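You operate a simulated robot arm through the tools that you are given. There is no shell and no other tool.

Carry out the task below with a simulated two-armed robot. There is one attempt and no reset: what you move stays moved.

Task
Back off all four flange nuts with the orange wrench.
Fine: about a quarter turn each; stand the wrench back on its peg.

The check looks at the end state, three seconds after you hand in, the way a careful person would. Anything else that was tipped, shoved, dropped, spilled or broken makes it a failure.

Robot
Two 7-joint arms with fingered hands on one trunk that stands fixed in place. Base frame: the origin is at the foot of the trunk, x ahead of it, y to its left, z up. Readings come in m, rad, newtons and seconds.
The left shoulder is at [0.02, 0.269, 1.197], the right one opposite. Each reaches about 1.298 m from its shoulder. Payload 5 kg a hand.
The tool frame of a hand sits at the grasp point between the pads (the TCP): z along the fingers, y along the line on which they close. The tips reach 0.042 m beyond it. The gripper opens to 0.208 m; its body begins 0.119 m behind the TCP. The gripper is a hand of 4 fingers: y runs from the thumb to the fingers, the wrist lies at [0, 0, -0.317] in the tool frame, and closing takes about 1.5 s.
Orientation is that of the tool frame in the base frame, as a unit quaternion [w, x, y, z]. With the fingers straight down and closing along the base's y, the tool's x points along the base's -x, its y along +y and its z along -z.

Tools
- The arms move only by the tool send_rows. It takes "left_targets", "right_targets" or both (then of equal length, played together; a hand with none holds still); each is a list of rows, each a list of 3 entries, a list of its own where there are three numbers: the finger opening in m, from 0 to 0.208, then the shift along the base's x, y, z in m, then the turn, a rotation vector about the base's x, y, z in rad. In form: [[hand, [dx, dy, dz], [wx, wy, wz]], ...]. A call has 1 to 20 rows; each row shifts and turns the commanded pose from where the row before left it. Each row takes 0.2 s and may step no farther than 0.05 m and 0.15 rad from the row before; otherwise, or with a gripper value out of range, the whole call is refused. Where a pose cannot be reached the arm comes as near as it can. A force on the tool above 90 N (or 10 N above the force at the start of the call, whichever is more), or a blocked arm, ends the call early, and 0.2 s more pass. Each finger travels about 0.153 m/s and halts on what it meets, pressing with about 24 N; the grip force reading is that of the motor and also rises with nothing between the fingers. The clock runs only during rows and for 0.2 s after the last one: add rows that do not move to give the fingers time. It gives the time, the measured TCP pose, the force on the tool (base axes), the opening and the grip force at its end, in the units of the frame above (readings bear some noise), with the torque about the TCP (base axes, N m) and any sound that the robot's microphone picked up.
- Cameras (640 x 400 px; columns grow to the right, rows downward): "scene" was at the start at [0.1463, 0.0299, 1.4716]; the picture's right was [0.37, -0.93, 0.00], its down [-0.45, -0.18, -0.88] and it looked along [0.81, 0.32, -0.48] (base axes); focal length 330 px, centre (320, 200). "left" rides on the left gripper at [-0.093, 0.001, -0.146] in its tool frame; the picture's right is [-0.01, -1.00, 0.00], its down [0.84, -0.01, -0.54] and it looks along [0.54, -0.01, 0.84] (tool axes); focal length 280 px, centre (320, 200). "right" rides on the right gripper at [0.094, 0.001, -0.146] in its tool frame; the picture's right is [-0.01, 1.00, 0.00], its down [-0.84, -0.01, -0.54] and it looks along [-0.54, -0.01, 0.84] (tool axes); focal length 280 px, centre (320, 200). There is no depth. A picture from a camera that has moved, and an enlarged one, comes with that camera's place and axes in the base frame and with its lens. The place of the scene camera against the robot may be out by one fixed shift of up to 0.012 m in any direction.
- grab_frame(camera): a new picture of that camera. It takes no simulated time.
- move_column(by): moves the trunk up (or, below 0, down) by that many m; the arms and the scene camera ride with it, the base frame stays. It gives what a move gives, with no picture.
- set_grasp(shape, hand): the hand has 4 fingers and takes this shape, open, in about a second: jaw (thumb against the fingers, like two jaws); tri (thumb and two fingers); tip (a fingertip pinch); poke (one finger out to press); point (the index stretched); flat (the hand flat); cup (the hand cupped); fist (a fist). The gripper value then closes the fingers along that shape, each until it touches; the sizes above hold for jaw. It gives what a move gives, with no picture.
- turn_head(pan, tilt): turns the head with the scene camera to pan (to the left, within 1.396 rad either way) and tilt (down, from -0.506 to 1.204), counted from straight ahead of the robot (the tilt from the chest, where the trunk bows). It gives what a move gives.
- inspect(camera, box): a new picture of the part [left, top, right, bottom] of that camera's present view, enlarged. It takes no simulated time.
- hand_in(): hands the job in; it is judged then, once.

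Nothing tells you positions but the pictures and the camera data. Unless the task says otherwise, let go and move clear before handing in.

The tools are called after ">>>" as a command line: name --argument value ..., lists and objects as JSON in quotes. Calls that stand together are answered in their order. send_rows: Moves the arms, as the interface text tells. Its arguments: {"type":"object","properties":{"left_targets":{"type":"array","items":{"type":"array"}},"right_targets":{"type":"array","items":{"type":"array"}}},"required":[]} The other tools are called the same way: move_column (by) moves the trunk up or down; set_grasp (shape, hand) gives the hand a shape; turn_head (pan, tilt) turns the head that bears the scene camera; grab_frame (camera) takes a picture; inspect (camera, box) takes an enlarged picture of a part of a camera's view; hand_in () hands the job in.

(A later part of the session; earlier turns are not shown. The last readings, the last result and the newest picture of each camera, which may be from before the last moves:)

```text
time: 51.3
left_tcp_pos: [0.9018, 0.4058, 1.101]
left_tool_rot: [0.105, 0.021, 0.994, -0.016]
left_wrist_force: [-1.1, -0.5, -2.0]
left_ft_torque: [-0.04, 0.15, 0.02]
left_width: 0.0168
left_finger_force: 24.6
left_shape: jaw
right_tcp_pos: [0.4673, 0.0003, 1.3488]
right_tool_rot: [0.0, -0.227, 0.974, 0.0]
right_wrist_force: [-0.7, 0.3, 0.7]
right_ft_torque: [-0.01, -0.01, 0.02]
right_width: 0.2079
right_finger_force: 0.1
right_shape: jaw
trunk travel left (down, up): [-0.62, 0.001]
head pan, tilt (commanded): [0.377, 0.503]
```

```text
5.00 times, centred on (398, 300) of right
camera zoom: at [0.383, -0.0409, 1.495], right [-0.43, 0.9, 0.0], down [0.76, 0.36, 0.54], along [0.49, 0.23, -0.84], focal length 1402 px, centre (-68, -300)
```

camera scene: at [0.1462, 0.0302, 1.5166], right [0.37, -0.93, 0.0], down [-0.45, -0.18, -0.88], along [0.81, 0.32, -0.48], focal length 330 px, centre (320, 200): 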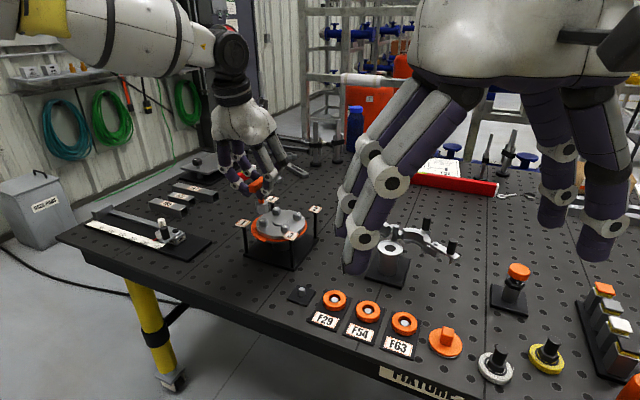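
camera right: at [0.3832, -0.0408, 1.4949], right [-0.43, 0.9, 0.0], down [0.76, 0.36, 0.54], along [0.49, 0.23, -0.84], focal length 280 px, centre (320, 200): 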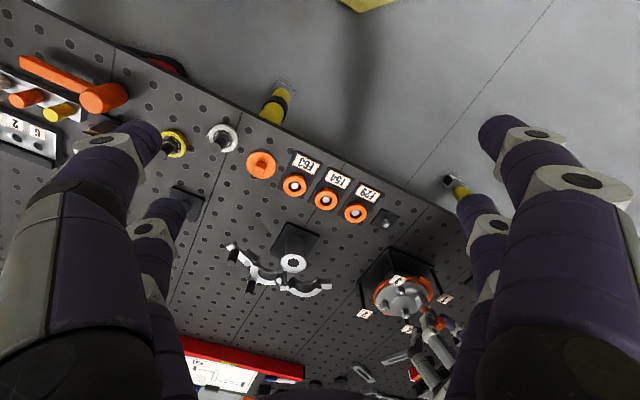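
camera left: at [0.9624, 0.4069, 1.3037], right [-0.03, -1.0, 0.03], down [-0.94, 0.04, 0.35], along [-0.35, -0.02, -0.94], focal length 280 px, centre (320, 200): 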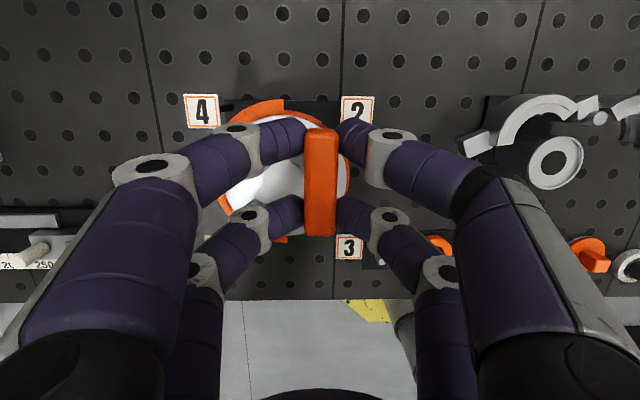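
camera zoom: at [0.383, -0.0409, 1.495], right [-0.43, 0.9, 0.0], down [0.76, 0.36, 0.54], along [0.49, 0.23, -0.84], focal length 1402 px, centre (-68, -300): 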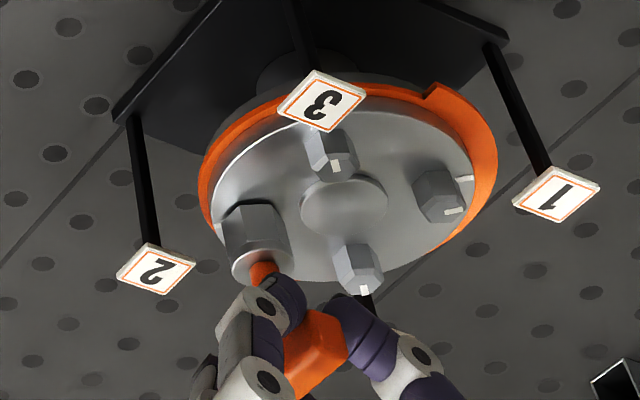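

Seating on nut 2 changes nothing: the bulge is a one-time, persistent sign that the joint is letting go on the 1/4 side. A careful person would keep that side clamped and ease the far side first, so I'll go 2 → 3 → 1 → 4. I'm on nut 2 now: a first small turn counter-clockwise about the nut axis, watching torque.

>>> send_rows --left_targets '[[0.0, [-0.00015, -0.00067, 0], [0, 0, 0.1309]], [0.0, [-7e-05, -0.00068, 0], [0, 0, 0.1309]], [0.0, [3e-05, -0.00068, 0], [0, 0, 0.1309]], [0.0, [0, 0, 0], [0, 0, 0]]]'

>>> inspect --camera "scene" --box '[240, 185, 330, 260]'

>>> inspect --camera "left" --box '[200, 80, 440, 260]'

```text
time: 52.3
left_tcp_pos: [0.901, 0.404, 1.1021]
left_tool_rot: [0.106, -0.173, 0.979, 0.005]
left_wrist_force: [-2.4, -0.7, 1.0]
left_ft_torque: [-0.02, 0.13, -0.04]
left_width: 0.017
left_finger_force: 23.8
left_shape: jaw
right_tcp_pos: [0.4679, -0.0001, 1.3479]
right_tool_rot: [0.0, -0.227, 0.974, 0.0]
right_wrist_force: [0.3, -0.8, 0.0]
right_ft_torque: [0.0, 0.05, 0.02]
right_width: 0.208
right_finger_force: 0.1
right_shape: jaw
trunk travel left (down, up): [-0.62, 0.001]
head pan, tilt (commanded): [0.377, 0.503]
```

```text
5.33 times, centred on (285, 222) of scene
camera zoom: at [0.1456, 0.0299, 1.5167], right [0.37, -0.93, 0.0], down [-0.45, -0.18, -0.88], along [0.81, 0.32, -0.48], focal length 1763 px, centre (507, 80)
```

zoom: 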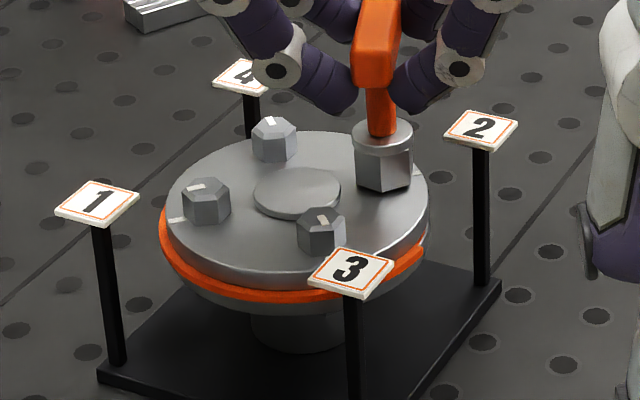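

```text
2.22 times, centred on (320, 170) of left
camera zoom: at [0.9561, 0.431, 1.2636], right [0.35, -0.93, 0.03], down [-0.88, -0.32, 0.35], along [-0.32, -0.15, -0.94], focal length 623 px, centre (320, 267)
```

zoom: 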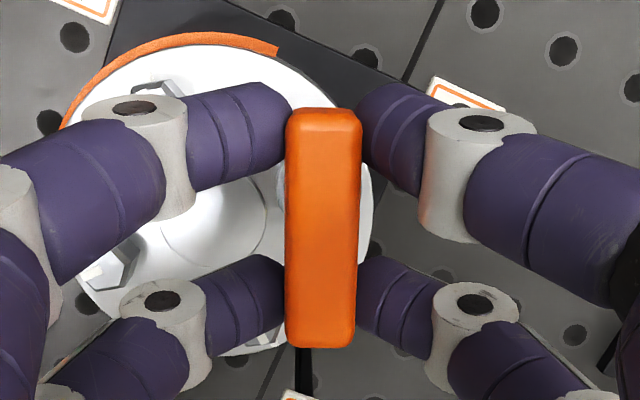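

Turning nut 2 about 22° made the bulge retract, so easing the far side first was right. I'll look more closely at the gasket all around before continuing.

>>> inspect --camera "scene" --box '[250, 200, 315, 255]'

>>> inspect --camera "right" --box '[350, 260, 445, 340]'

```text
7.27 times, centred on (282, 228) of scene
camera zoom: at [0.1456, 0.0299, 1.5167], right [0.37, -0.93, 0.0], down [-0.45, -0.18, -0.88], along [0.81, 0.32, -0.48], focal length 2404 px, centre (593, 0)
```

zoom: 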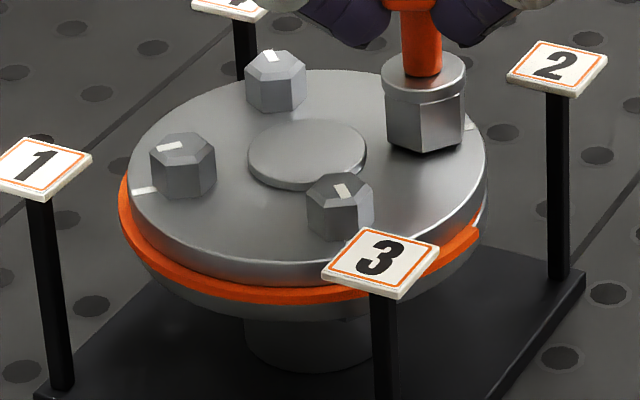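

```text
5.00 times, centred on (398, 300) of right
camera zoom: at [0.3829, -0.0409, 1.4951], right [-0.43, 0.9, 0.0], down [0.76, 0.36, 0.54], along [0.49, 0.23, -0.84], focal length 1402 px, centre (-68, -300)
```

zoom: 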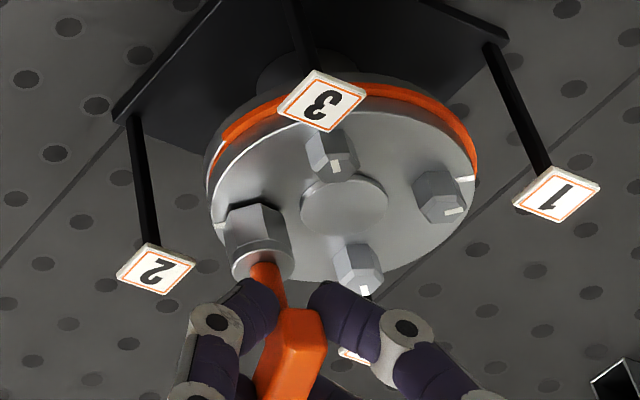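

The bulge on the 1/4 side has retracted to normal and the ring near nut 2 has relaxed. Continuing the turn on nut 2.

>>> send_rows --left_targets '[[0.0, [0.00011, -0.00067, 0], [0, 0, 0.1309]], [0.0, [0.0002, -0.00066, 0], [0, 0, 0.1309]], [0.0, [0.00028, -0.00061, 0], [0, 0, 0.1309]], [0.0, [0.00037, -0.00058, 0], [0, 0, 0.1309]], [0.0, [0.00043, -0.00053, 0], [0, 0, 0.1309]], [0.0, [0, 0, 0], [0, 0, 0]]]'

>>> inspect --camera "scene" --box '[240, 185, 330, 260]'

>>> inspect --camera "right" --box '[350, 260, 445, 340]'

```text
time: 53.7
left_tcp_pos: [0.8869, 0.4082, 1.1036]
left_tool_rot: [0.103, -0.477, 0.872, 0.033]
left_wrist_force: [41.2, -21.8, 9.8]
left_ft_torque: [-0.57, -1.96, -0.24]
left_width: 0.0185
left_finger_force: 24.0
left_shape: jaw
left hand out of reach, approached as far as the arm can: row 3, 4, 5
right_tcp_pos: [0.4694, -0.0026, 1.348]
right_tool_rot: [0.0, -0.226, 0.974, 0.001]
right_wrist_force: [-0.1, 0.4, -0.3]
right_ft_torque: [0.0, -0.01, 0.0]
right_width: 0.2081
right_finger_force: 0.0
right_shape: jaw
trunk travel left (down, up): [-0.62, 0.001]
head pan, tilt (commanded): [0.377, 0.503]
```

```text
5.33 times, centred on (285, 222) of scene
camera zoom: at [0.1481, 0.0277, 1.5166], right [0.37, -0.93, 0.0], down [-0.45, -0.18, -0.88], along [0.81, 0.32, -0.48], focal length 1763 px, centre (507, 80)
```

zoom: 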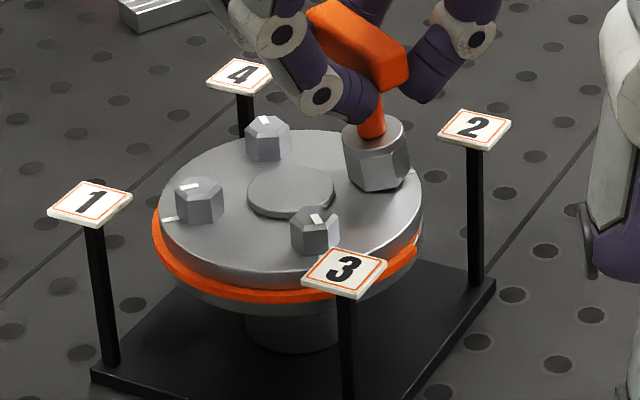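

```text
5.00 times, centred on (398, 300) of right
camera zoom: at [0.3851, -0.0435, 1.4945], right [-0.43, 0.9, 0.0], down [0.76, 0.36, 0.54], along [0.49, 0.23, -0.84], focal length 1402 px, centre (-68, -300)
```

zoom: 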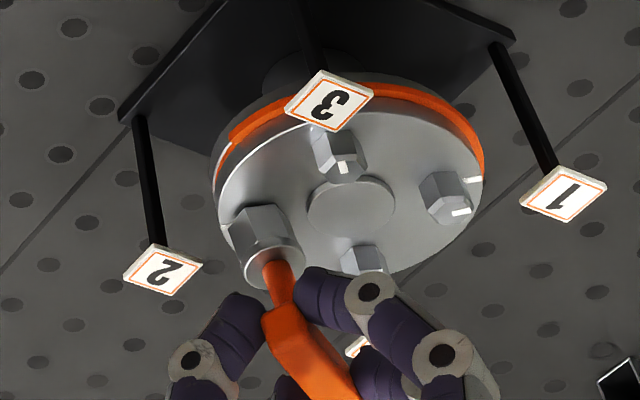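

The arm hit a joint limit at this wrist yaw and got pulled ~15 mm off, tilting the wrench on nut 2. I'll ease back along the same path (rotate back ~22° while re-centring) to unload it.

>>> send_rows --left_targets '[[0.0, [0.0048, -0.0018, 0], [0, 0, -0.1309]], [0.0, [0.0048, -0.0018, 0], [0, 0, -0.1309]], [0.0, [0.0048, -0.0019, 0], [0, 0, -0.1309]], [0.0, [0, 0, 0], [0, 0, 0]]]'

>>> inspect --camera "scene" --box '[240, 185, 330, 260]'

>>> inspect --camera "right" --box '[350, 260, 445, 340]'

>>> inspect --camera "left" --box '[200, 80, 440, 260]'

```text
time: 54.7
left_tcp_pos: [0.8932, 0.4088, 1.1005]
left_tool_rot: [0.104, -0.3, 0.948, 0.02]
left_wrist_force: [2.3, 0.7, 15.8]
left_ft_torque: [0.31, -0.28, 0.07]
left_width: 0.0184
left_finger_force: 24.0
left_shape: jaw
right_tcp_pos: [0.4657, -0.0003, 1.3478]
right_tool_rot: [0.001, -0.226, 0.974, 0.001]
right_wrist_force: [-0.3, 0.1, 0.2]
right_ft_torque: [0.02, 0.0, 0.01]
right_width: 0.2078
right_finger_force: 0.0
right_shape: jaw
trunk travel left (down, up): [-0.62, 0.001]
head pan, tilt (commanded): [0.377, 0.503]
```

```text
5.33 times, centred on (285, 222) of scene
camera zoom: at [0.1445, 0.0296, 1.5168], right [0.37, -0.93, 0.0], down [-0.45, -0.18, -0.88], along [0.81, 0.32, -0.48], focal length 1763 px, centre (507, 80)
```

zoom: 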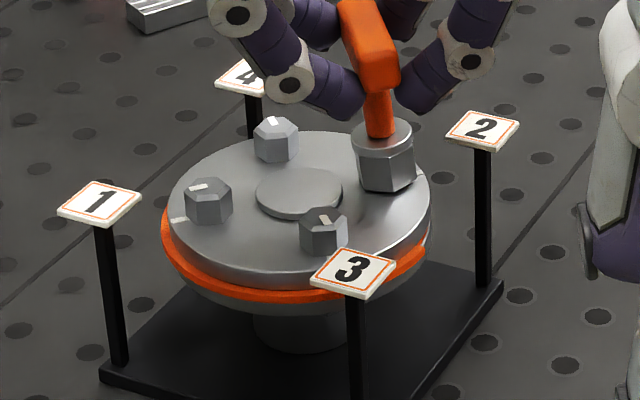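

```text
5.00 times, centred on (398, 300) of right
camera zoom: at [0.3819, -0.041, 1.4953], right [-0.43, 0.9, 0.0], down [0.76, 0.36, 0.54], along [0.49, 0.23, -0.84], focal length 1402 px, centre (-68, -300)
```

zoom: 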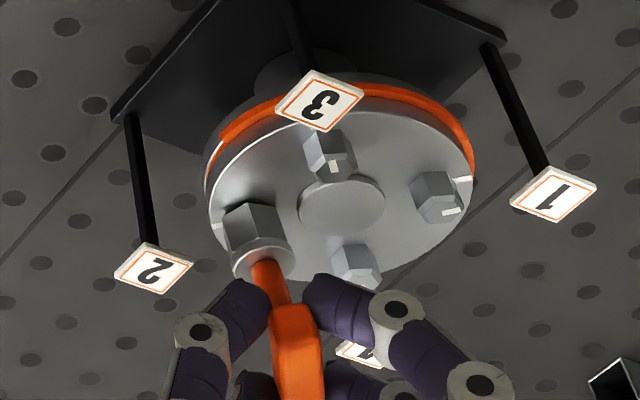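

```text
2.22 times, centred on (320, 170) of left
camera zoom: at [0.941, 0.4498, 1.263], right [0.58, -0.81, 0.03], down [-0.77, -0.54, 0.35], along [-0.27, -0.23, -0.94], focal length 623 px, centre (320, 267)
```

zoom: 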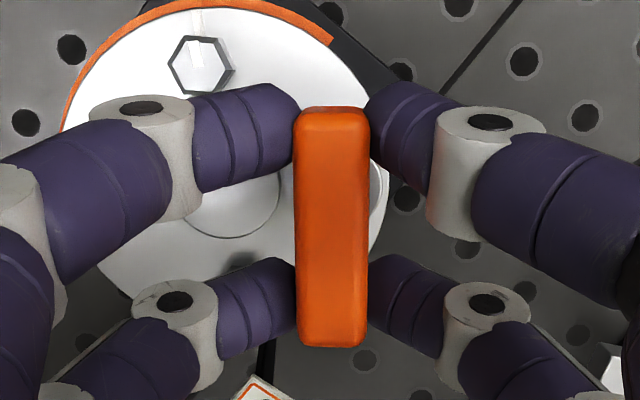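

Side load is gone and the wrench is upright again. I'll lift it off nut 2 and check the nut's angle and how the wrench sits in the grip.

>>> send_rows --left_targets '[[0.0, [0.001, -0.001, 0.006], [0, 0, 0]], [0.0, [0, 0, 0.01], [0, 0, 0]], [0.0, [0, 0, 0.012], [0, 0, 0]], [0.0, [0, 0, 0.012], [0, 0, 0]], [0.0, [0, 0, 0], [0, 0, 0]]]'

>>> inspect --camera "scene" --box '[250, 180, 330, 250]'

>>> inspect --camera "right" --box '[355, 270, 435, 345]'

>>> inspect --camera "left" --box '[200, 60, 440, 260]'

```text
time: 55.9
left_tcp_pos: [0.8967, 0.4076, 1.1402]
left_tool_rot: [0.105, -0.298, 0.948, 0.019]
left_wrist_force: [0.3, 0.1, -2.7]
left_ft_torque: [0.01, 0.07, -0.01]
left_width: 0.0174
left_finger_force: 23.8
left_shape: jaw
right_tcp_pos: [0.4681, 0.0004, 1.3484]
right_tool_rot: [0.0, -0.226, 0.974, -0.001]
right_wrist_force: [-0.3, 0.3, 0.4]
right_ft_torque: [0.0, -0.01, 0.04]
right_width: 0.2079
right_finger_force: 0.0
right_shape: jaw
trunk travel left (down, up): [-0.62, 0.001]
head pan, tilt (commanded): [0.377, 0.503]
```

```text
5.71 times, centred on (290, 215) of scene
camera zoom: at [0.1464, 0.0301, 1.5165], right [0.37, -0.93, 0.0], down [-0.45, -0.18, -0.88], along [0.81, 0.32, -0.48], focal length 1888 px, centre (491, 114)
```

zoom: 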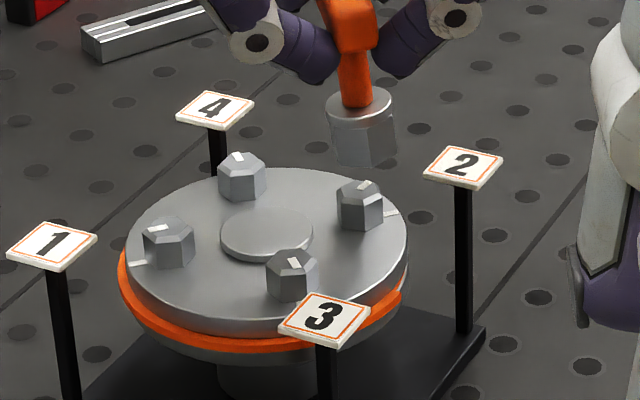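

```text
5.33 times, centred on (395, 308) of right
camera zoom: at [0.3837, -0.0408, 1.4947], right [-0.43, 0.9, 0.0], down [0.76, 0.36, 0.54], along [0.49, 0.23, -0.84], focal length 1495 px, centre (-80, -373)
```

zoom: 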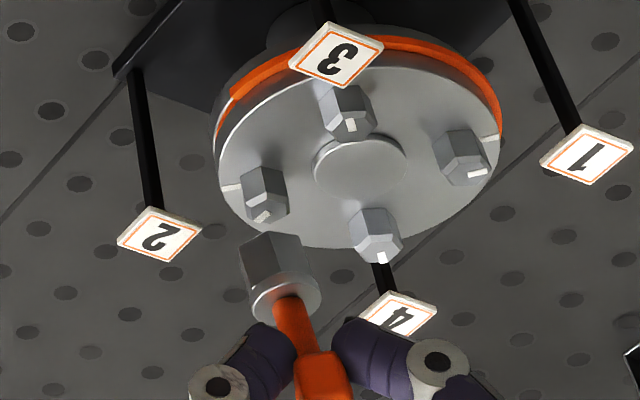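

```text
2.00 times, centred on (320, 160) of left
camera zoom: at [0.9434, 0.4476, 1.3021], right [0.58, -0.81, 0.03], down [-0.77, -0.54, 0.35], along [-0.27, -0.23, -0.94], focal length 561 px, centre (320, 280)
```

zoom: 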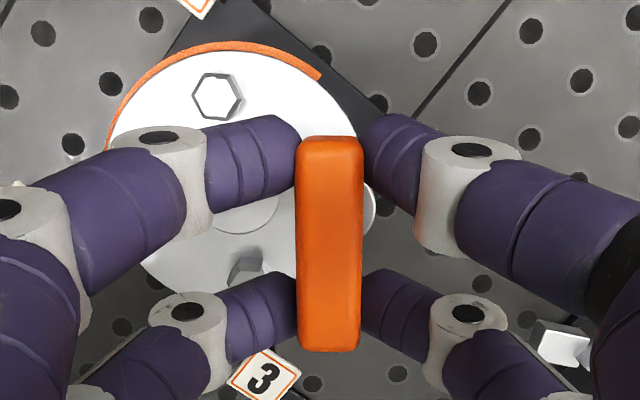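

>>> inspect --camera "scene" --box '[288, 192, 312, 222]'

>>> inspect --camera "right" --box '[380, 290, 416, 320]'

>>> inspect --camera "right" --box '[376, 296, 424, 344]'

```text
13.33 times, centred on (300, 207) of scene
camera zoom: at [0.1464, 0.0301, 1.5165], right [0.37, -0.93, 0.0], down [-0.45, -0.18, -0.88], along [0.81, 0.32, -0.48], focal length 4406 px, centre (587, 107)
```

zoom: 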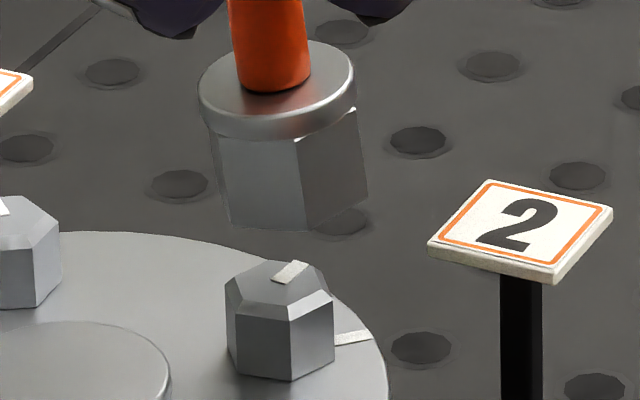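

```text
13.33 times, centred on (398, 305) of right
camera zoom: at [0.3837, -0.0408, 1.4947], right [-0.43, 0.9, 0.0], down [0.76, 0.36, 0.54], along [0.49, 0.23, -0.84], focal length 3738 px, centre (-720, -1200)
```

zoom: 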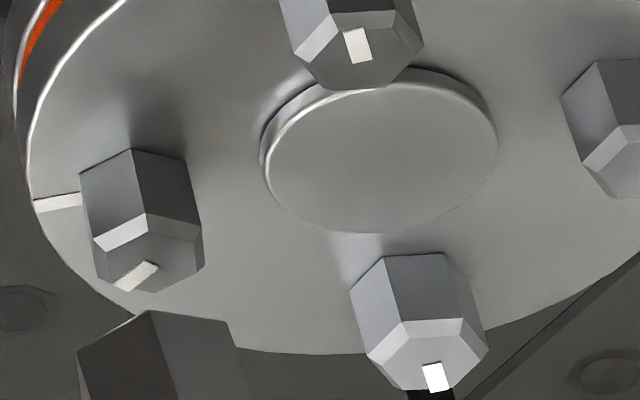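

```text
8.33 times, centred on (400, 320) of right
camera zoom: at [0.3837, -0.0408, 1.4947], right [-0.43, 0.9, 0.0], down [0.76, 0.36, 0.54], along [0.49, 0.23, -0.84], focal length 2337 px, centre (-347, -800)
```

zoom: 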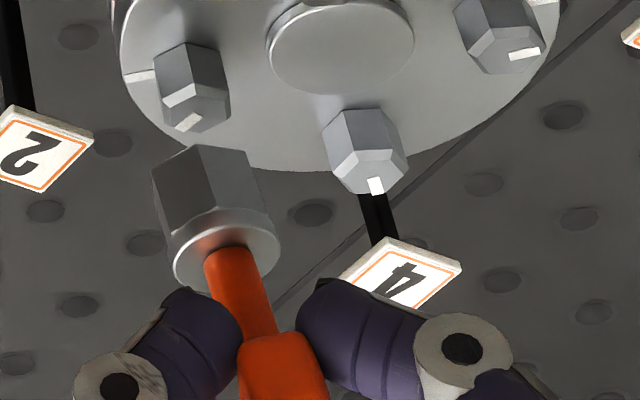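

Nut 2 has turned about +35° (needs ~55° more), and the wrench got tilted ~6° in the grip. I'll roll the hand about the bar axis to bring the wrench plumb, and rotate back 60° for the next bite, staying in the comfortable yaw range.

>>> send_rows --left_targets '[[0.0, [0, 0, 0.005], [0.0408, 0.0289, 0]], [0.0, [0, 0, 0], [0.0408, 0.0289, 0]], [0.0, [-0.003, 0.003, 0], [0, 0, -0.1309]], [0.0, [-0.003, 0.003, 0], [0, 0, -0.1309]], [0.0, [-0.003, 0.003, 0], [0, 0, -0.1309]], [0.0, [0, 0, 0], [0, 0, -0.1309]], [0.0, [0, 0, 0], [0, 0, -0.1309]], [0.0, [0, 0, 0], [0, 0, -0.1309]], [0.0, [0, 0, 0], [0, 0, -0.1309]], [0.0, [0, 0, 0], [0, 0, -0.1309]], [0.0, [0, 0, 0], [0, 0, 0]]]'

>>> inspect --camera "scene" --box '[260, 170, 320, 230]'

>>> inspect --camera "right" --box '[370, 280, 430, 340]'

>>> grab_frame --camera "left"

```text
time: 58.3
left_tcp_pos: [0.8691, 0.4258, 1.143]
left_tool_rot: [0.11, 0.221, 0.969, 0.011]
left_wrist_force: [0.5, -0.2, -2.1]
left_ft_torque: [0.04, 0.05, -0.01]
left_width: 0.0174
left_finger_force: 24.3
left_shape: jaw
left hand out of reach, approached as far as the arm can: row 1, 2
right_tcp_pos: [0.4675, -0.0002, 1.3484]
right_tool_rot: [-0.001, -0.227, 0.974, 0.0]
right_wrist_force: [0.6, -0.6, -0.4]
right_ft_torque: [0.0, -0.02, -0.04]
right_width: 0.2078
right_finger_force: 0.0
right_shape: jaw
trunk travel left (down, up): [-0.62, 0.001]
head pan, tilt (commanded): [0.377, 0.503]
```

```text
6.67 times, centred on (290, 200) of scene
camera zoom: at [0.1458, 0.0299, 1.5167], right [0.37, -0.93, 0.0], down [-0.45, -0.18, -0.88], along [0.81, 0.32, -0.48], focal length 2203 px, centre (520, 200)
```

zoom: 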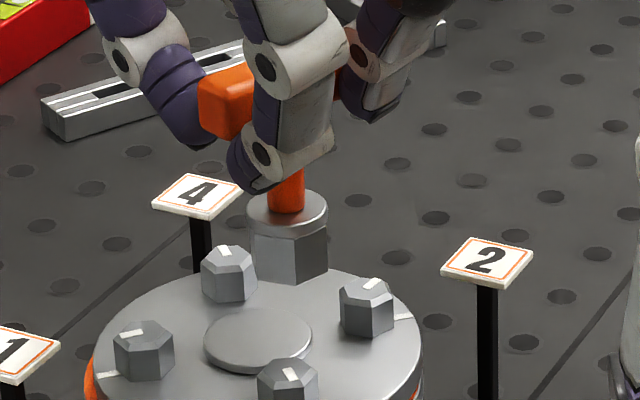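

```text
6.67 times, centred on (400, 310) of right
camera zoom: at [0.383, -0.041, 1.495], right [-0.43, 0.9, 0.0], down [0.76, 0.36, 0.54], along [0.49, 0.23, -0.84], focal length 1869 px, centre (-213, -533)
```

zoom: 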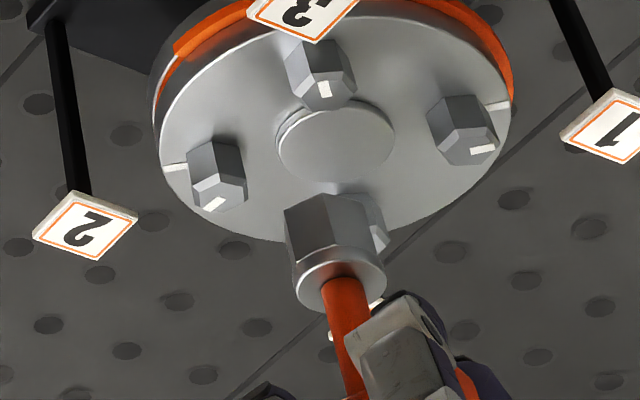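

```text
taken
camera left: at [0.9195, 0.3913, 1.306], right [-0.41, -0.91, -0.07], down [-0.86, 0.37, 0.35], along [-0.29, 0.2, -0.93], focal length 280 px, centre (320, 200)
```

left: 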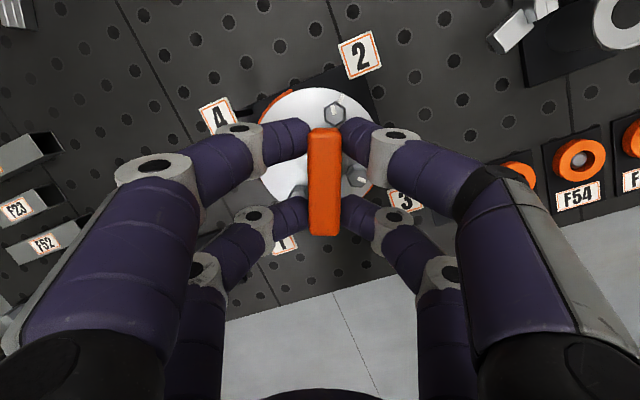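

>>> inspect --camera "scene" --box '[278, 196, 302, 220]'

>>> inspect --camera "right" --box '[392, 304, 418, 328]'

```text
16.00 times, centred on (290, 208) of scene
camera zoom: at [0.1458, 0.0299, 1.5167], right [0.37, -0.93, 0.0], down [-0.45, -0.18, -0.88], along [0.81, 0.32, -0.48], focal length 5288 px, centre (800, 72)
```

zoom: 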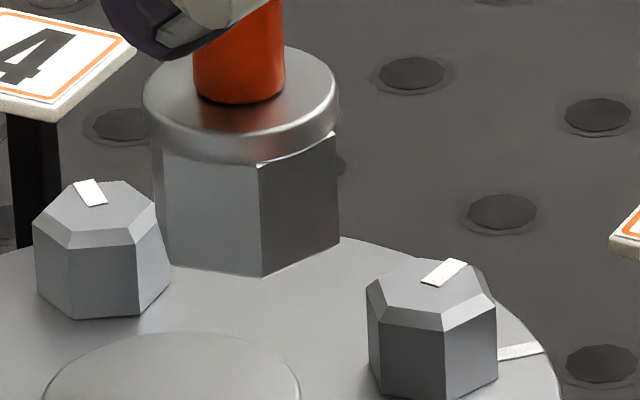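

```text
16.00 times, centred on (405, 316) of right
camera zoom: at [0.383, -0.041, 1.495], right [-0.43, 0.9, 0.0], down [0.76, 0.36, 0.54], along [0.49, 0.23, -0.84], focal length 4486 px, centre (-1040, -1656)
```

zoom: 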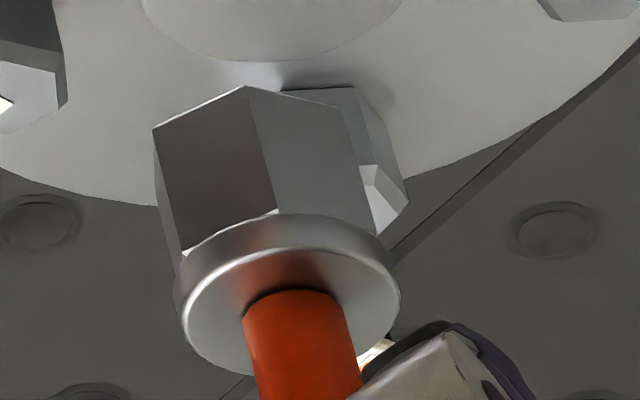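

The wrench is plumb again (within ~0.6°). Socket is at about (0.8755, 0.424) and needs ~+4.5° yaw to match nut 2's new angle. Moving it over nut 2.

>>> send_rows --left_targets '[[0.0, [0.0104, -0.0067, 0], [0, 0, 0.026]], [0.0, [0.0104, -0.0067, 0], [0, 0, 0.026]], [0.0, [0.0103, -0.0067, -0.002], [0, 0, 0.026]], [0.0, [0, 0, -0.008], [0, 0, 0]], [0.0, [0, 0, 0], [0, 0, 0]]]'

>>> inspect --camera "scene" --box '[284, 192, 314, 222]'

>>> inspect --camera "right" --box '[372, 290, 406, 322]'

```text
time: 59.5
left_tcp_pos: [0.9011, 0.4067, 1.1336]
left_tool_rot: [0.11, 0.182, 0.977, 0.017]
left_wrist_force: [0.2, -0.5, -2.3]
left_ft_torque: [0.05, 0.06, -0.01]
left_width: 0.0174
left_finger_force: 23.9
left_shape: jaw
right_tcp_pos: [0.4687, -0.0001, 1.3487]
right_tool_rot: [0.0, -0.227, 0.974, 0.0]
right_wrist_force: [0.4, 0.3, 0.2]
right_ft_torque: [0.0, 0.02, 0.02]
right_width: 0.2079
right_finger_force: 0.1
right_shape: jaw
trunk travel left (down, up): [-0.62, 0.001]
head pan, tilt (commanded): [0.377, 0.503]
```

```text
13.33 times, centred on (299, 207) of scene
camera zoom: at [0.1462, 0.0298, 1.5166], right [0.37, -0.93, 0.0], down [-0.45, -0.18, -0.88], along [0.81, 0.32, -0.48], focal length 4406 px, centre (600, 107)
```

zoom: 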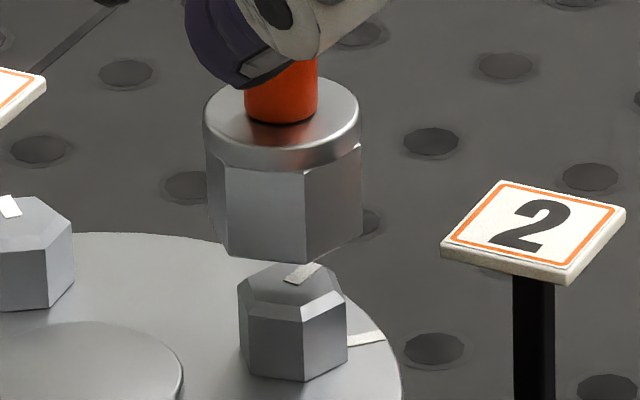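

```text
12.50 times, centred on (389, 306) of right
camera zoom: at [0.3834, -0.041, 1.4949], right [-0.43, 0.9, 0.0], down [0.76, 0.36, 0.54], along [0.49, 0.23, -0.84], focal length 3505 px, centre (-542, -1125)
```

zoom: 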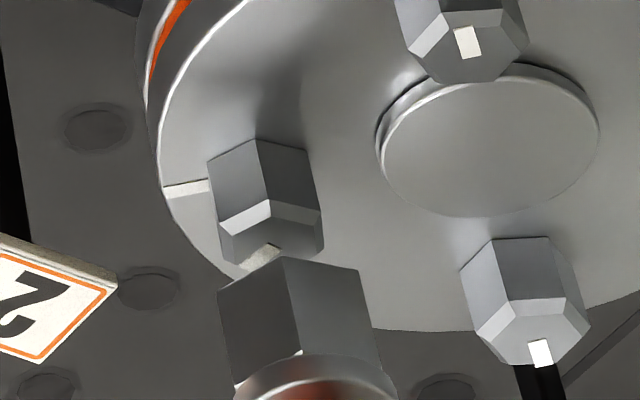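

Aligned within ~0.6 mm, hex within ~3°. I'll trim yaw by −2° and lower onto nut 2.

>>> send_rows --left_targets '[[0.0, [0.0002, -0.0004, 0], [0, 0, -0.03]], [0.0, [0, 0, -0.008], [0, 0, 0]], [0.0, [0, 0, -0.006], [0, 0, 0]], [0.0, [0, 0, -0.004], [0, 0, 0]], [0.0, [0, 0, -0.003], [0, 0, 0]], [0.0, [0, 0, 0], [0, 0, 0]]]'

>>> inspect --camera "scene" --box '[284, 192, 314, 222]'

>>> inspect --camera "right" --box '[372, 286, 406, 318]'

```text
time: 60.9
left_tcp_pos: [0.9002, 0.4071, 1.1126]
left_tool_rot: [0.11, 0.197, 0.974, 0.015]
left_wrist_force: [1.7, -0.9, -2.0]
left_ft_torque: [-0.04, -0.15, 0.0]
left_width: 0.0177
left_finger_force: 23.7
left_shape: jaw
right_tcp_pos: [0.4677, 0.0002, 1.3487]
right_tool_rot: [0.001, -0.227, 0.974, 0.0]
right_wrist_force: [0.2, -0.3, 0.6]
right_ft_torque: [0.0, 0.03, -0.02]
right_width: 0.208
right_finger_force: 0.0
right_shape: jaw
trunk travel left (down, up): [-0.62, 0.001]
head pan, tilt (commanded): [0.377, 0.503]
```

```text
13.33 times, centred on (299, 207) of scene
camera zoom: at [0.146, 0.03, 1.5166], right [0.37, -0.93, 0.0], down [-0.45, -0.18, -0.88], along [0.81, 0.32, -0.48], focal length 4406 px, centre (600, 107)
```

zoom: 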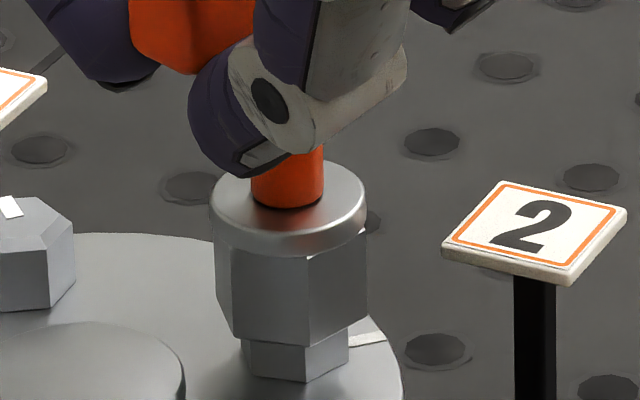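

```text
12.50 times, centred on (389, 302) of right
camera zoom: at [0.3832, -0.0409, 1.495], right [-0.43, 0.9, 0.0], down [0.76, 0.36, 0.54], along [0.49, 0.23, -0.84], focal length 3505 px, centre (-542, -1075)
```

zoom: 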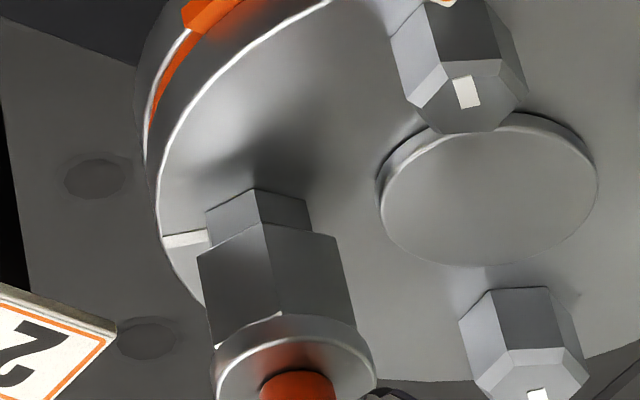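

Engaged. Seating fully, then turning counter-clockwise in two stages while watching forces.

>>> send_rows --left_targets '[[0.0, [0, 0, -0.004], [0, 0, 0]], [0.0, [0, 0, -0.004], [0, 0, 0]], [0.0, [0, 0, -0.002], [0, 0, 0]], [0.0, [-0.00037, -0.00086, 0], [0, 0, 0.1309]], [0.0, [-0.00026, -0.0009, 0], [0, 0, 0.1309]], [0.0, [-0.00014, -0.00094, 0], [0, 0, 0.1309]], [0.0, [-2e-05, -0.00094, 0], [0, 0, 0.1309]], [0.0, [0, 0, 0], [0, 0, 0]]]'

>>> inspect --camera "scene" --box '[260, 180, 320, 240]'

```text
time: 62.7
left_tcp_pos: [0.9003, 0.4044, 1.1034]
left_tool_rot: [0.103, -0.062, 0.992, 0.043]
left_wrist_force: [5.8, 3.2, 2.4]
left_ft_torque: [0.25, -0.56, -0.01]
left_width: 0.0175
left_finger_force: 24.4
left_shape: jaw
right_tcp_pos: [0.4682, 0.001, 1.3474]
right_tool_rot: [0.0, -0.227, 0.974, 0.0]
right_wrist_force: [0.3, 0.5, 1.1]
right_ft_torque: [0.02, 0.0, -0.03]
right_width: 0.2079
right_finger_force: 0.0
right_shape: jaw
trunk travel left (down, up): [-0.62, 0.001]
head pan, tilt (commanded): [0.377, 0.503]
```

```text
6.67 times, centred on (290, 210) of scene
camera zoom: at [0.1461, 0.0301, 1.5167], right [0.37, -0.93, 0.0], down [-0.45, -0.18, -0.88], along [0.81, 0.32, -0.48], focal length 2203 px, centre (520, 133)
```

zoom: 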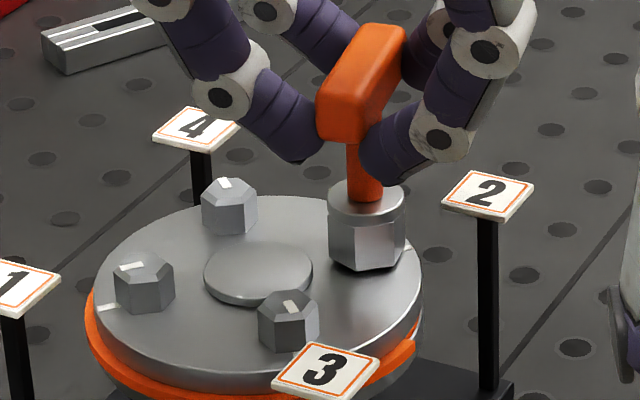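

>>> send_rows --left_targets '[[0.0, [0.0008, -0.0005, 0], [0, 0, 0.1309]], [0.0, [0.0005, -0.0008, 0], [0, 0, 0.1309]], [0.0, [0.0005, -0.0008, 0], [0, 0, 0.1309]], [0.0, [0, 0, 0], [0, 0, 0]]]'

>>> inspect --camera "scene" --box '[260, 180, 320, 240]'

>>> inspect --camera "right" --box '[355, 260, 445, 340]'

```text
time: 63.7
left_tcp_pos: [0.889, 0.408, 1.1045]
left_tool_rot: [0.096, -0.253, 0.961, 0.057]
left_wrist_force: [56.3, -9.7, 12.0]
left_ft_torque: [-0.02, -3.04, -0.73]
left_width: 0.0186
left_finger_force: 24.2
left_shape: jaw
left hand out of reach, approached as far as the arm can: row 2, 3
right_tcp_pos: [0.4702, -0.0026, 1.3481]
right_tool_rot: [-0.001, -0.226, 0.974, 0.001]
right_wrist_force: [0.6, 0.1, -0.1]
right_ft_torque: [0.01, 0.01, -0.01]
right_width: 0.2076
right_finger_force: 0.0
right_shape: jaw
trunk travel left (down, up): [-0.62, 0.001]
head pan, tilt (commanded): [0.377, 0.503]
```

```text
6.67 times, centred on (290, 210) of scene
camera zoom: at [0.1491, 0.0287, 1.5165], right [0.37, -0.93, 0.0], down [-0.45, -0.18, -0.88], along [0.81, 0.32, -0.48], focal length 2203 px, centre (520, 133)
```

zoom: 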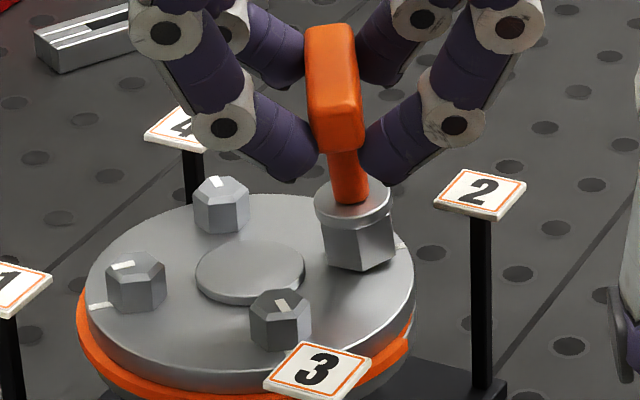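

```text
5.00 times, centred on (400, 300) of right
camera zoom: at [0.3861, -0.0425, 1.4943], right [-0.43, 0.9, 0.0], down [0.76, 0.36, 0.54], along [0.49, 0.23, -0.84], focal length 1402 px, centre (-80, -300)
```

zoom: 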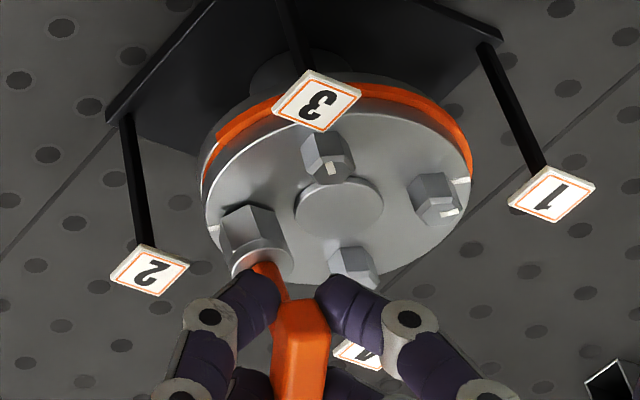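

Again a reach limit pulled the hand off-axis near the end of the turn. I'll ease back ~15° while re-centring to unload, then lift off and measure nut 2.

>>> send_rows --left_targets '[[0.0, [0.0055, -0.0015, 0], [0, 0, -0.12]], [0.0, [0.0055, -0.0015, 0], [0, 0, -0.12]], [0.0, [0, 0, 0], [0, 0, 0]]]'

>>> inspect --camera "scene" --box '[260, 180, 320, 240]'

```text
time: 64.5
left_tcp_pos: [0.8934, 0.4088, 1.1024]
left_tool_rot: [0.098, -0.138, 0.984, 0.051]
left_wrist_force: [11.6, -4.3, 17.1]
left_ft_torque: [-0.11, -1.11, 0.07]
left_width: 0.019
left_finger_force: 24.0
left_shape: jaw
right_tcp_pos: [0.468, -0.0013, 1.3479]
right_tool_rot: [0.0, -0.227, 0.974, 0.0]
right_wrist_force: [-0.7, 0.1, -0.3]
right_ft_torque: [-0.02, -0.04, -0.04]
right_width: 0.2076
right_finger_force: 0.1
right_shape: jaw
trunk travel left (down, up): [-0.62, 0.001]
head pan, tilt (commanded): [0.377, 0.503]
```

```text
6.67 times, centred on (290, 210) of scene
camera zoom: at [0.1452, 0.029, 1.5168], right [0.37, -0.93, 0.0], down [-0.45, -0.18, -0.88], along [0.81, 0.32, -0.48], focal length 2203 px, centre (520, 133)
```

zoom: 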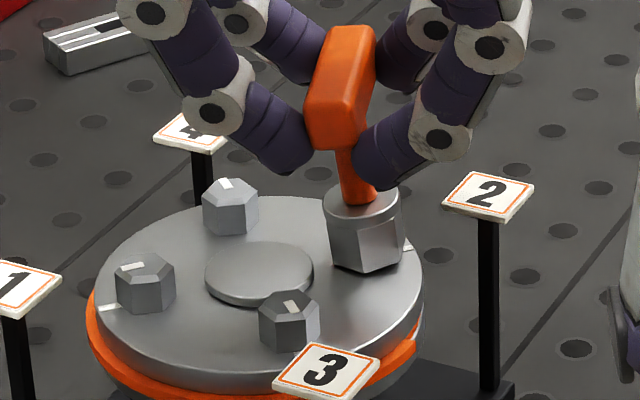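

>>> send_rows --left_targets '[[0.0, [0.003, -0.001, 0.001], [0, 0, 0]], [0.0, [0, 0, 0.006], [0, 0, 0]], [0.0, [0, 0, 0.008], [0, 0, 0]], [0.0, [0, 0, 0.01], [0, 0, 0]], [0.0, [0, 0, 0.012], [0, 0, 0]], [0.0, [-0.01, 0.006, 0.002], [0, 0, 0]], [0.0, [0, 0, 0], [0, 0, 0]]]'

>>> inspect --camera "scene" --box '[284, 192, 314, 222]'

>>> inspect --camera "right" --box '[370, 286, 420, 336]'

>>> inspect --camera "left" --box '[200, 60, 440, 260]'

```text
time: 66.1
left_tcp_pos: [0.888, 0.4146, 1.1422]
left_tool_rot: [0.098, -0.137, 0.984, 0.051]
left_wrist_force: [-0.5, -0.5, -2.3]
left_ft_torque: [0.02, 0.06, 0.05]
left_width: 0.0178
left_finger_force: 24.0
left_shape: jaw
right_tcp_pos: [0.4685, 0.0, 1.3477]
right_tool_rot: [0.001, -0.226, 0.974, 0.0]
right_wrist_force: [0.1, -0.4, -0.8]
right_ft_torque: [0.05, 0.03, 0.05]
right_width: 0.2081
right_finger_force: 0.1
right_shape: jaw
trunk travel left (down, up): [-0.62, 0.001]
head pan, tilt (commanded): [0.377, 0.503]
```

```text
13.33 times, centred on (299, 207) of scene
camera zoom: at [0.1464, 0.0298, 1.5165], right [0.37, -0.93, 0.0], down [-0.45, -0.18, -0.88], along [0.81, 0.32, -0.48], focal length 4406 px, centre (600, 107)
```

zoom: 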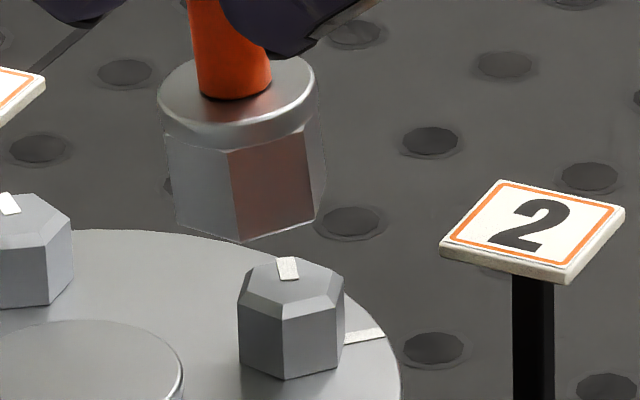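

```text
8.00 times, centred on (395, 311) of right
camera zoom: at [0.3837, -0.0411, 1.4948], right [-0.43, 0.9, 0.0], down [0.76, 0.36, 0.54], along [0.49, 0.23, -0.84], focal length 2243 px, centre (-280, -688)
```

zoom: 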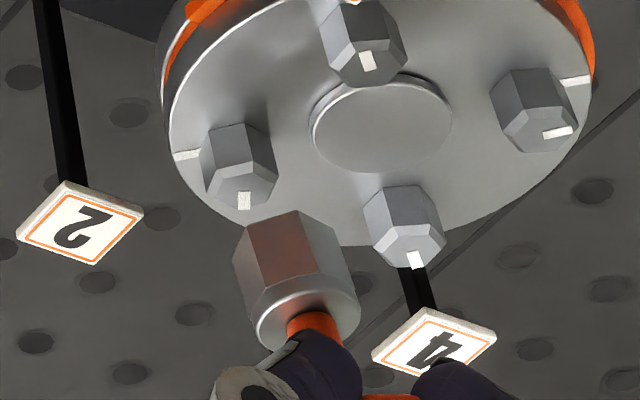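

```text
2.00 times, centred on (320, 160) of left
camera zoom: at [0.9498, 0.4212, 1.3037], right [0.29, -0.95, -0.07], down [-0.89, -0.3, 0.35], along [-0.35, -0.04, -0.93], focal length 561 px, centre (320, 280)
```

zoom: 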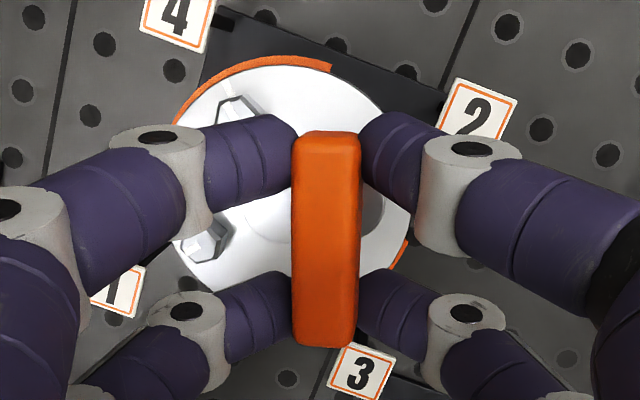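

Nut 2 is now at about 78°. The wrench has again tilted ~4° in the grip; I'll counter-roll, rotate back 60°, and then finish nut 2 with a small final bite from a comfortable yaw.

>>> send_rows --left_targets '[[0.0, [-0.005, 0.003, 0.004], [0, 0, -0.1309]], [0.0, [-0.003, 0.002, 0], [0, 0, -0.1309]], [0.0, [0, 0, 0], [0, 0, -0.1309]], [0.0, [0, 0, 0], [0, 0, -0.1309]], [0.0, [0, 0, 0], [0, 0, -0.1309]], [0.0, [0, 0, 0], [0, 0, -0.1309]], [0.0, [0, 0, 0], [0, 0, -0.1309]], [0.0, [0, 0, 0], [0, 0, -0.1309]], [0.0, [0, 0, 0], [0.0241, 0.0253, 0]], [0.0, [0, 0, 0], [0.0241, 0.0253, 0]], [0.0, [0, 0, 0], [0, 0, 0]]]'

>>> inspect --camera "scene" --box '[274, 186, 314, 222]'

>>> inspect --camera "right" --box '[376, 290, 416, 330]'

>>> inspect --camera "left" --box '[200, 60, 440, 260]'

```text
time: 68.5
left_tcp_pos: [0.8777, 0.4177, 1.1463]
left_tool_rot: [0.078, 0.376, 0.923, 0.007]
left_wrist_force: [-0.5, -0.4, -2.6]
left_ft_torque: [0.03, 0.0, -0.03]
left_width: 0.0176
left_finger_force: 23.9
left_shape: jaw
right_tcp_pos: [0.4685, -0.0003, 1.3482]
right_tool_rot: [0.0, -0.227, 0.974, 0.001]
right_wrist_force: [1.1, 0.0, -0.2]
right_ft_torque: [0.02, -0.04, 0.02]
right_width: 0.2079
right_finger_force: 0.0
right_shape: jaw
trunk travel left (down, up): [-0.62, 0.001]
head pan, tilt (commanded): [0.377, 0.503]
```

```text
11.11 times, centred on (294, 204) of scene
camera zoom: at [0.1456, 0.0298, 1.5167], right [0.37, -0.93, 0.0], down [-0.45, -0.18, -0.88], along [0.81, 0.32, -0.48], focal length 3672 px, centre (609, 156)
```

zoom: 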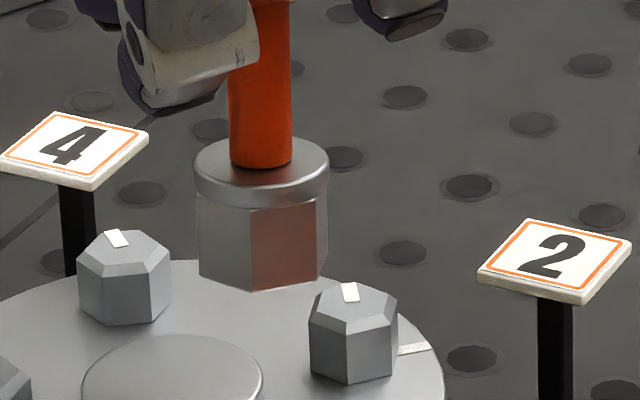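

```text
10.00 times, centred on (396, 310) of right
camera zoom: at [0.3828, -0.041, 1.4951], right [-0.43, 0.9, 0.0], down [0.76, 0.36, 0.54], along [0.49, 0.23, -0.84], focal length 2804 px, centre (-440, -900)
```

zoom: 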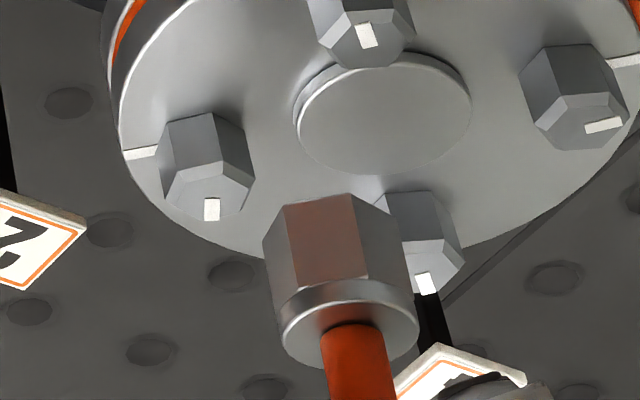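

```text
2.00 times, centred on (320, 160) of left
camera zoom: at [0.9244, 0.362, 1.303], right [-0.68, -0.73, -0.07], down [-0.68, 0.6, 0.41], along [-0.26, 0.33, -0.91], focal length 561 px, centre (320, 280)
```

zoom: 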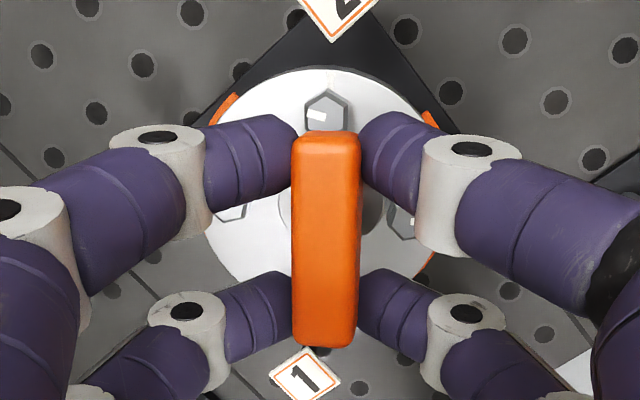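

I applied part of that correction about the wrong axis; fixing it now (undo the pitch, apply the roll about the bar).

>>> send_rows --left_targets '[[0.0, [0, 0, 0], [0.0047, -0.0531, 0]], [0.0, [0, 0, 0], [0.0047, -0.0531, 0]], [0.0, [0, 0, 0], [0, 0, 0]]]'

>>> inspect --camera "scene" --box '[274, 186, 314, 222]'

>>> inspect --camera "right" --box '[376, 290, 416, 330]'

>>> inspect --camera "left" --box '[200, 60, 440, 260]'

```text
time: 69.3
left_tcp_pos: [0.8796, 0.4181, 1.1455]
left_tool_rot: [0.127, 0.375, 0.918, 0.03]
left_wrist_force: [-0.2, -0.4, -1.2]
left_ft_torque: [0.02, -0.01, 0.01]
left_width: 0.0175
left_finger_force: 23.9
left_shape: jaw
right_tcp_pos: [0.4675, -0.002, 1.3476]
right_tool_rot: [0.001, -0.227, 0.974, 0.0]
right_wrist_force: [0.1, -0.2, -0.1]
right_ft_torque: [0.0, -0.02, 0.01]
right_width: 0.2078
right_finger_force: 0.0
right_shape: jaw
trunk travel left (down, up): [-0.62, 0.001]
head pan, tilt (commanded): [0.377, 0.503]
```

```text
11.11 times, centred on (294, 204) of scene
camera zoom: at [0.1458, 0.0299, 1.5166], right [0.37, -0.93, 0.0], down [-0.45, -0.18, -0.88], along [0.81, 0.32, -0.48], focal length 3672 px, centre (609, 156)
```

zoom: 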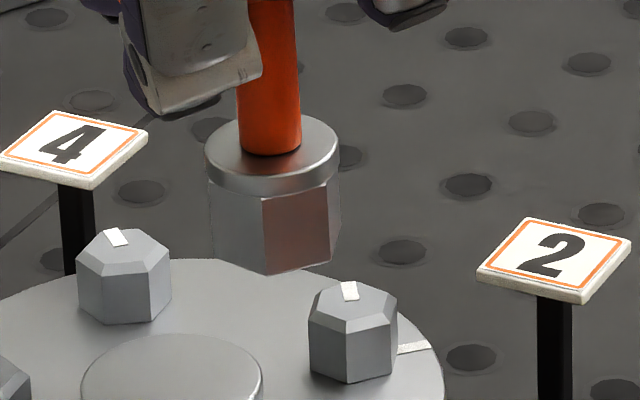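

```text
10.00 times, centred on (396, 310) of right
camera zoom: at [0.383, -0.0409, 1.495], right [-0.43, 0.9, 0.0], down [0.76, 0.36, 0.54], along [0.49, 0.23, -0.84], focal length 2804 px, centre (-440, -900)
```

zoom: 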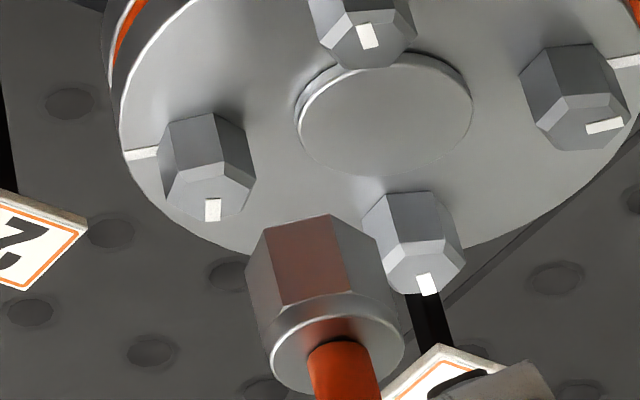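

```text
2.00 times, centred on (320, 160) of left
camera zoom: at [0.9075, 0.3609, 1.3061], right [-0.67, -0.73, -0.15], down [-0.72, 0.6, 0.34], along [-0.16, 0.34, -0.93], focal length 561 px, centre (320, 280)
```

zoom: 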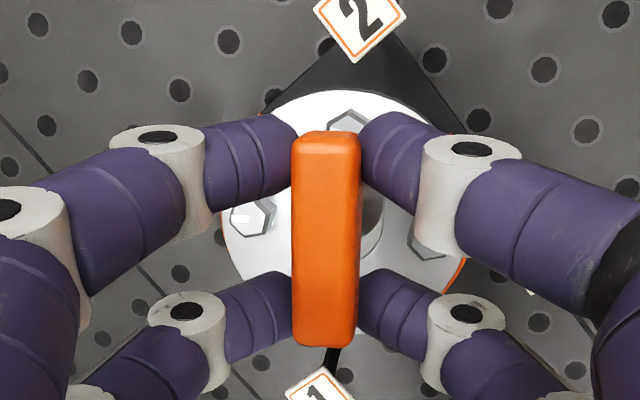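

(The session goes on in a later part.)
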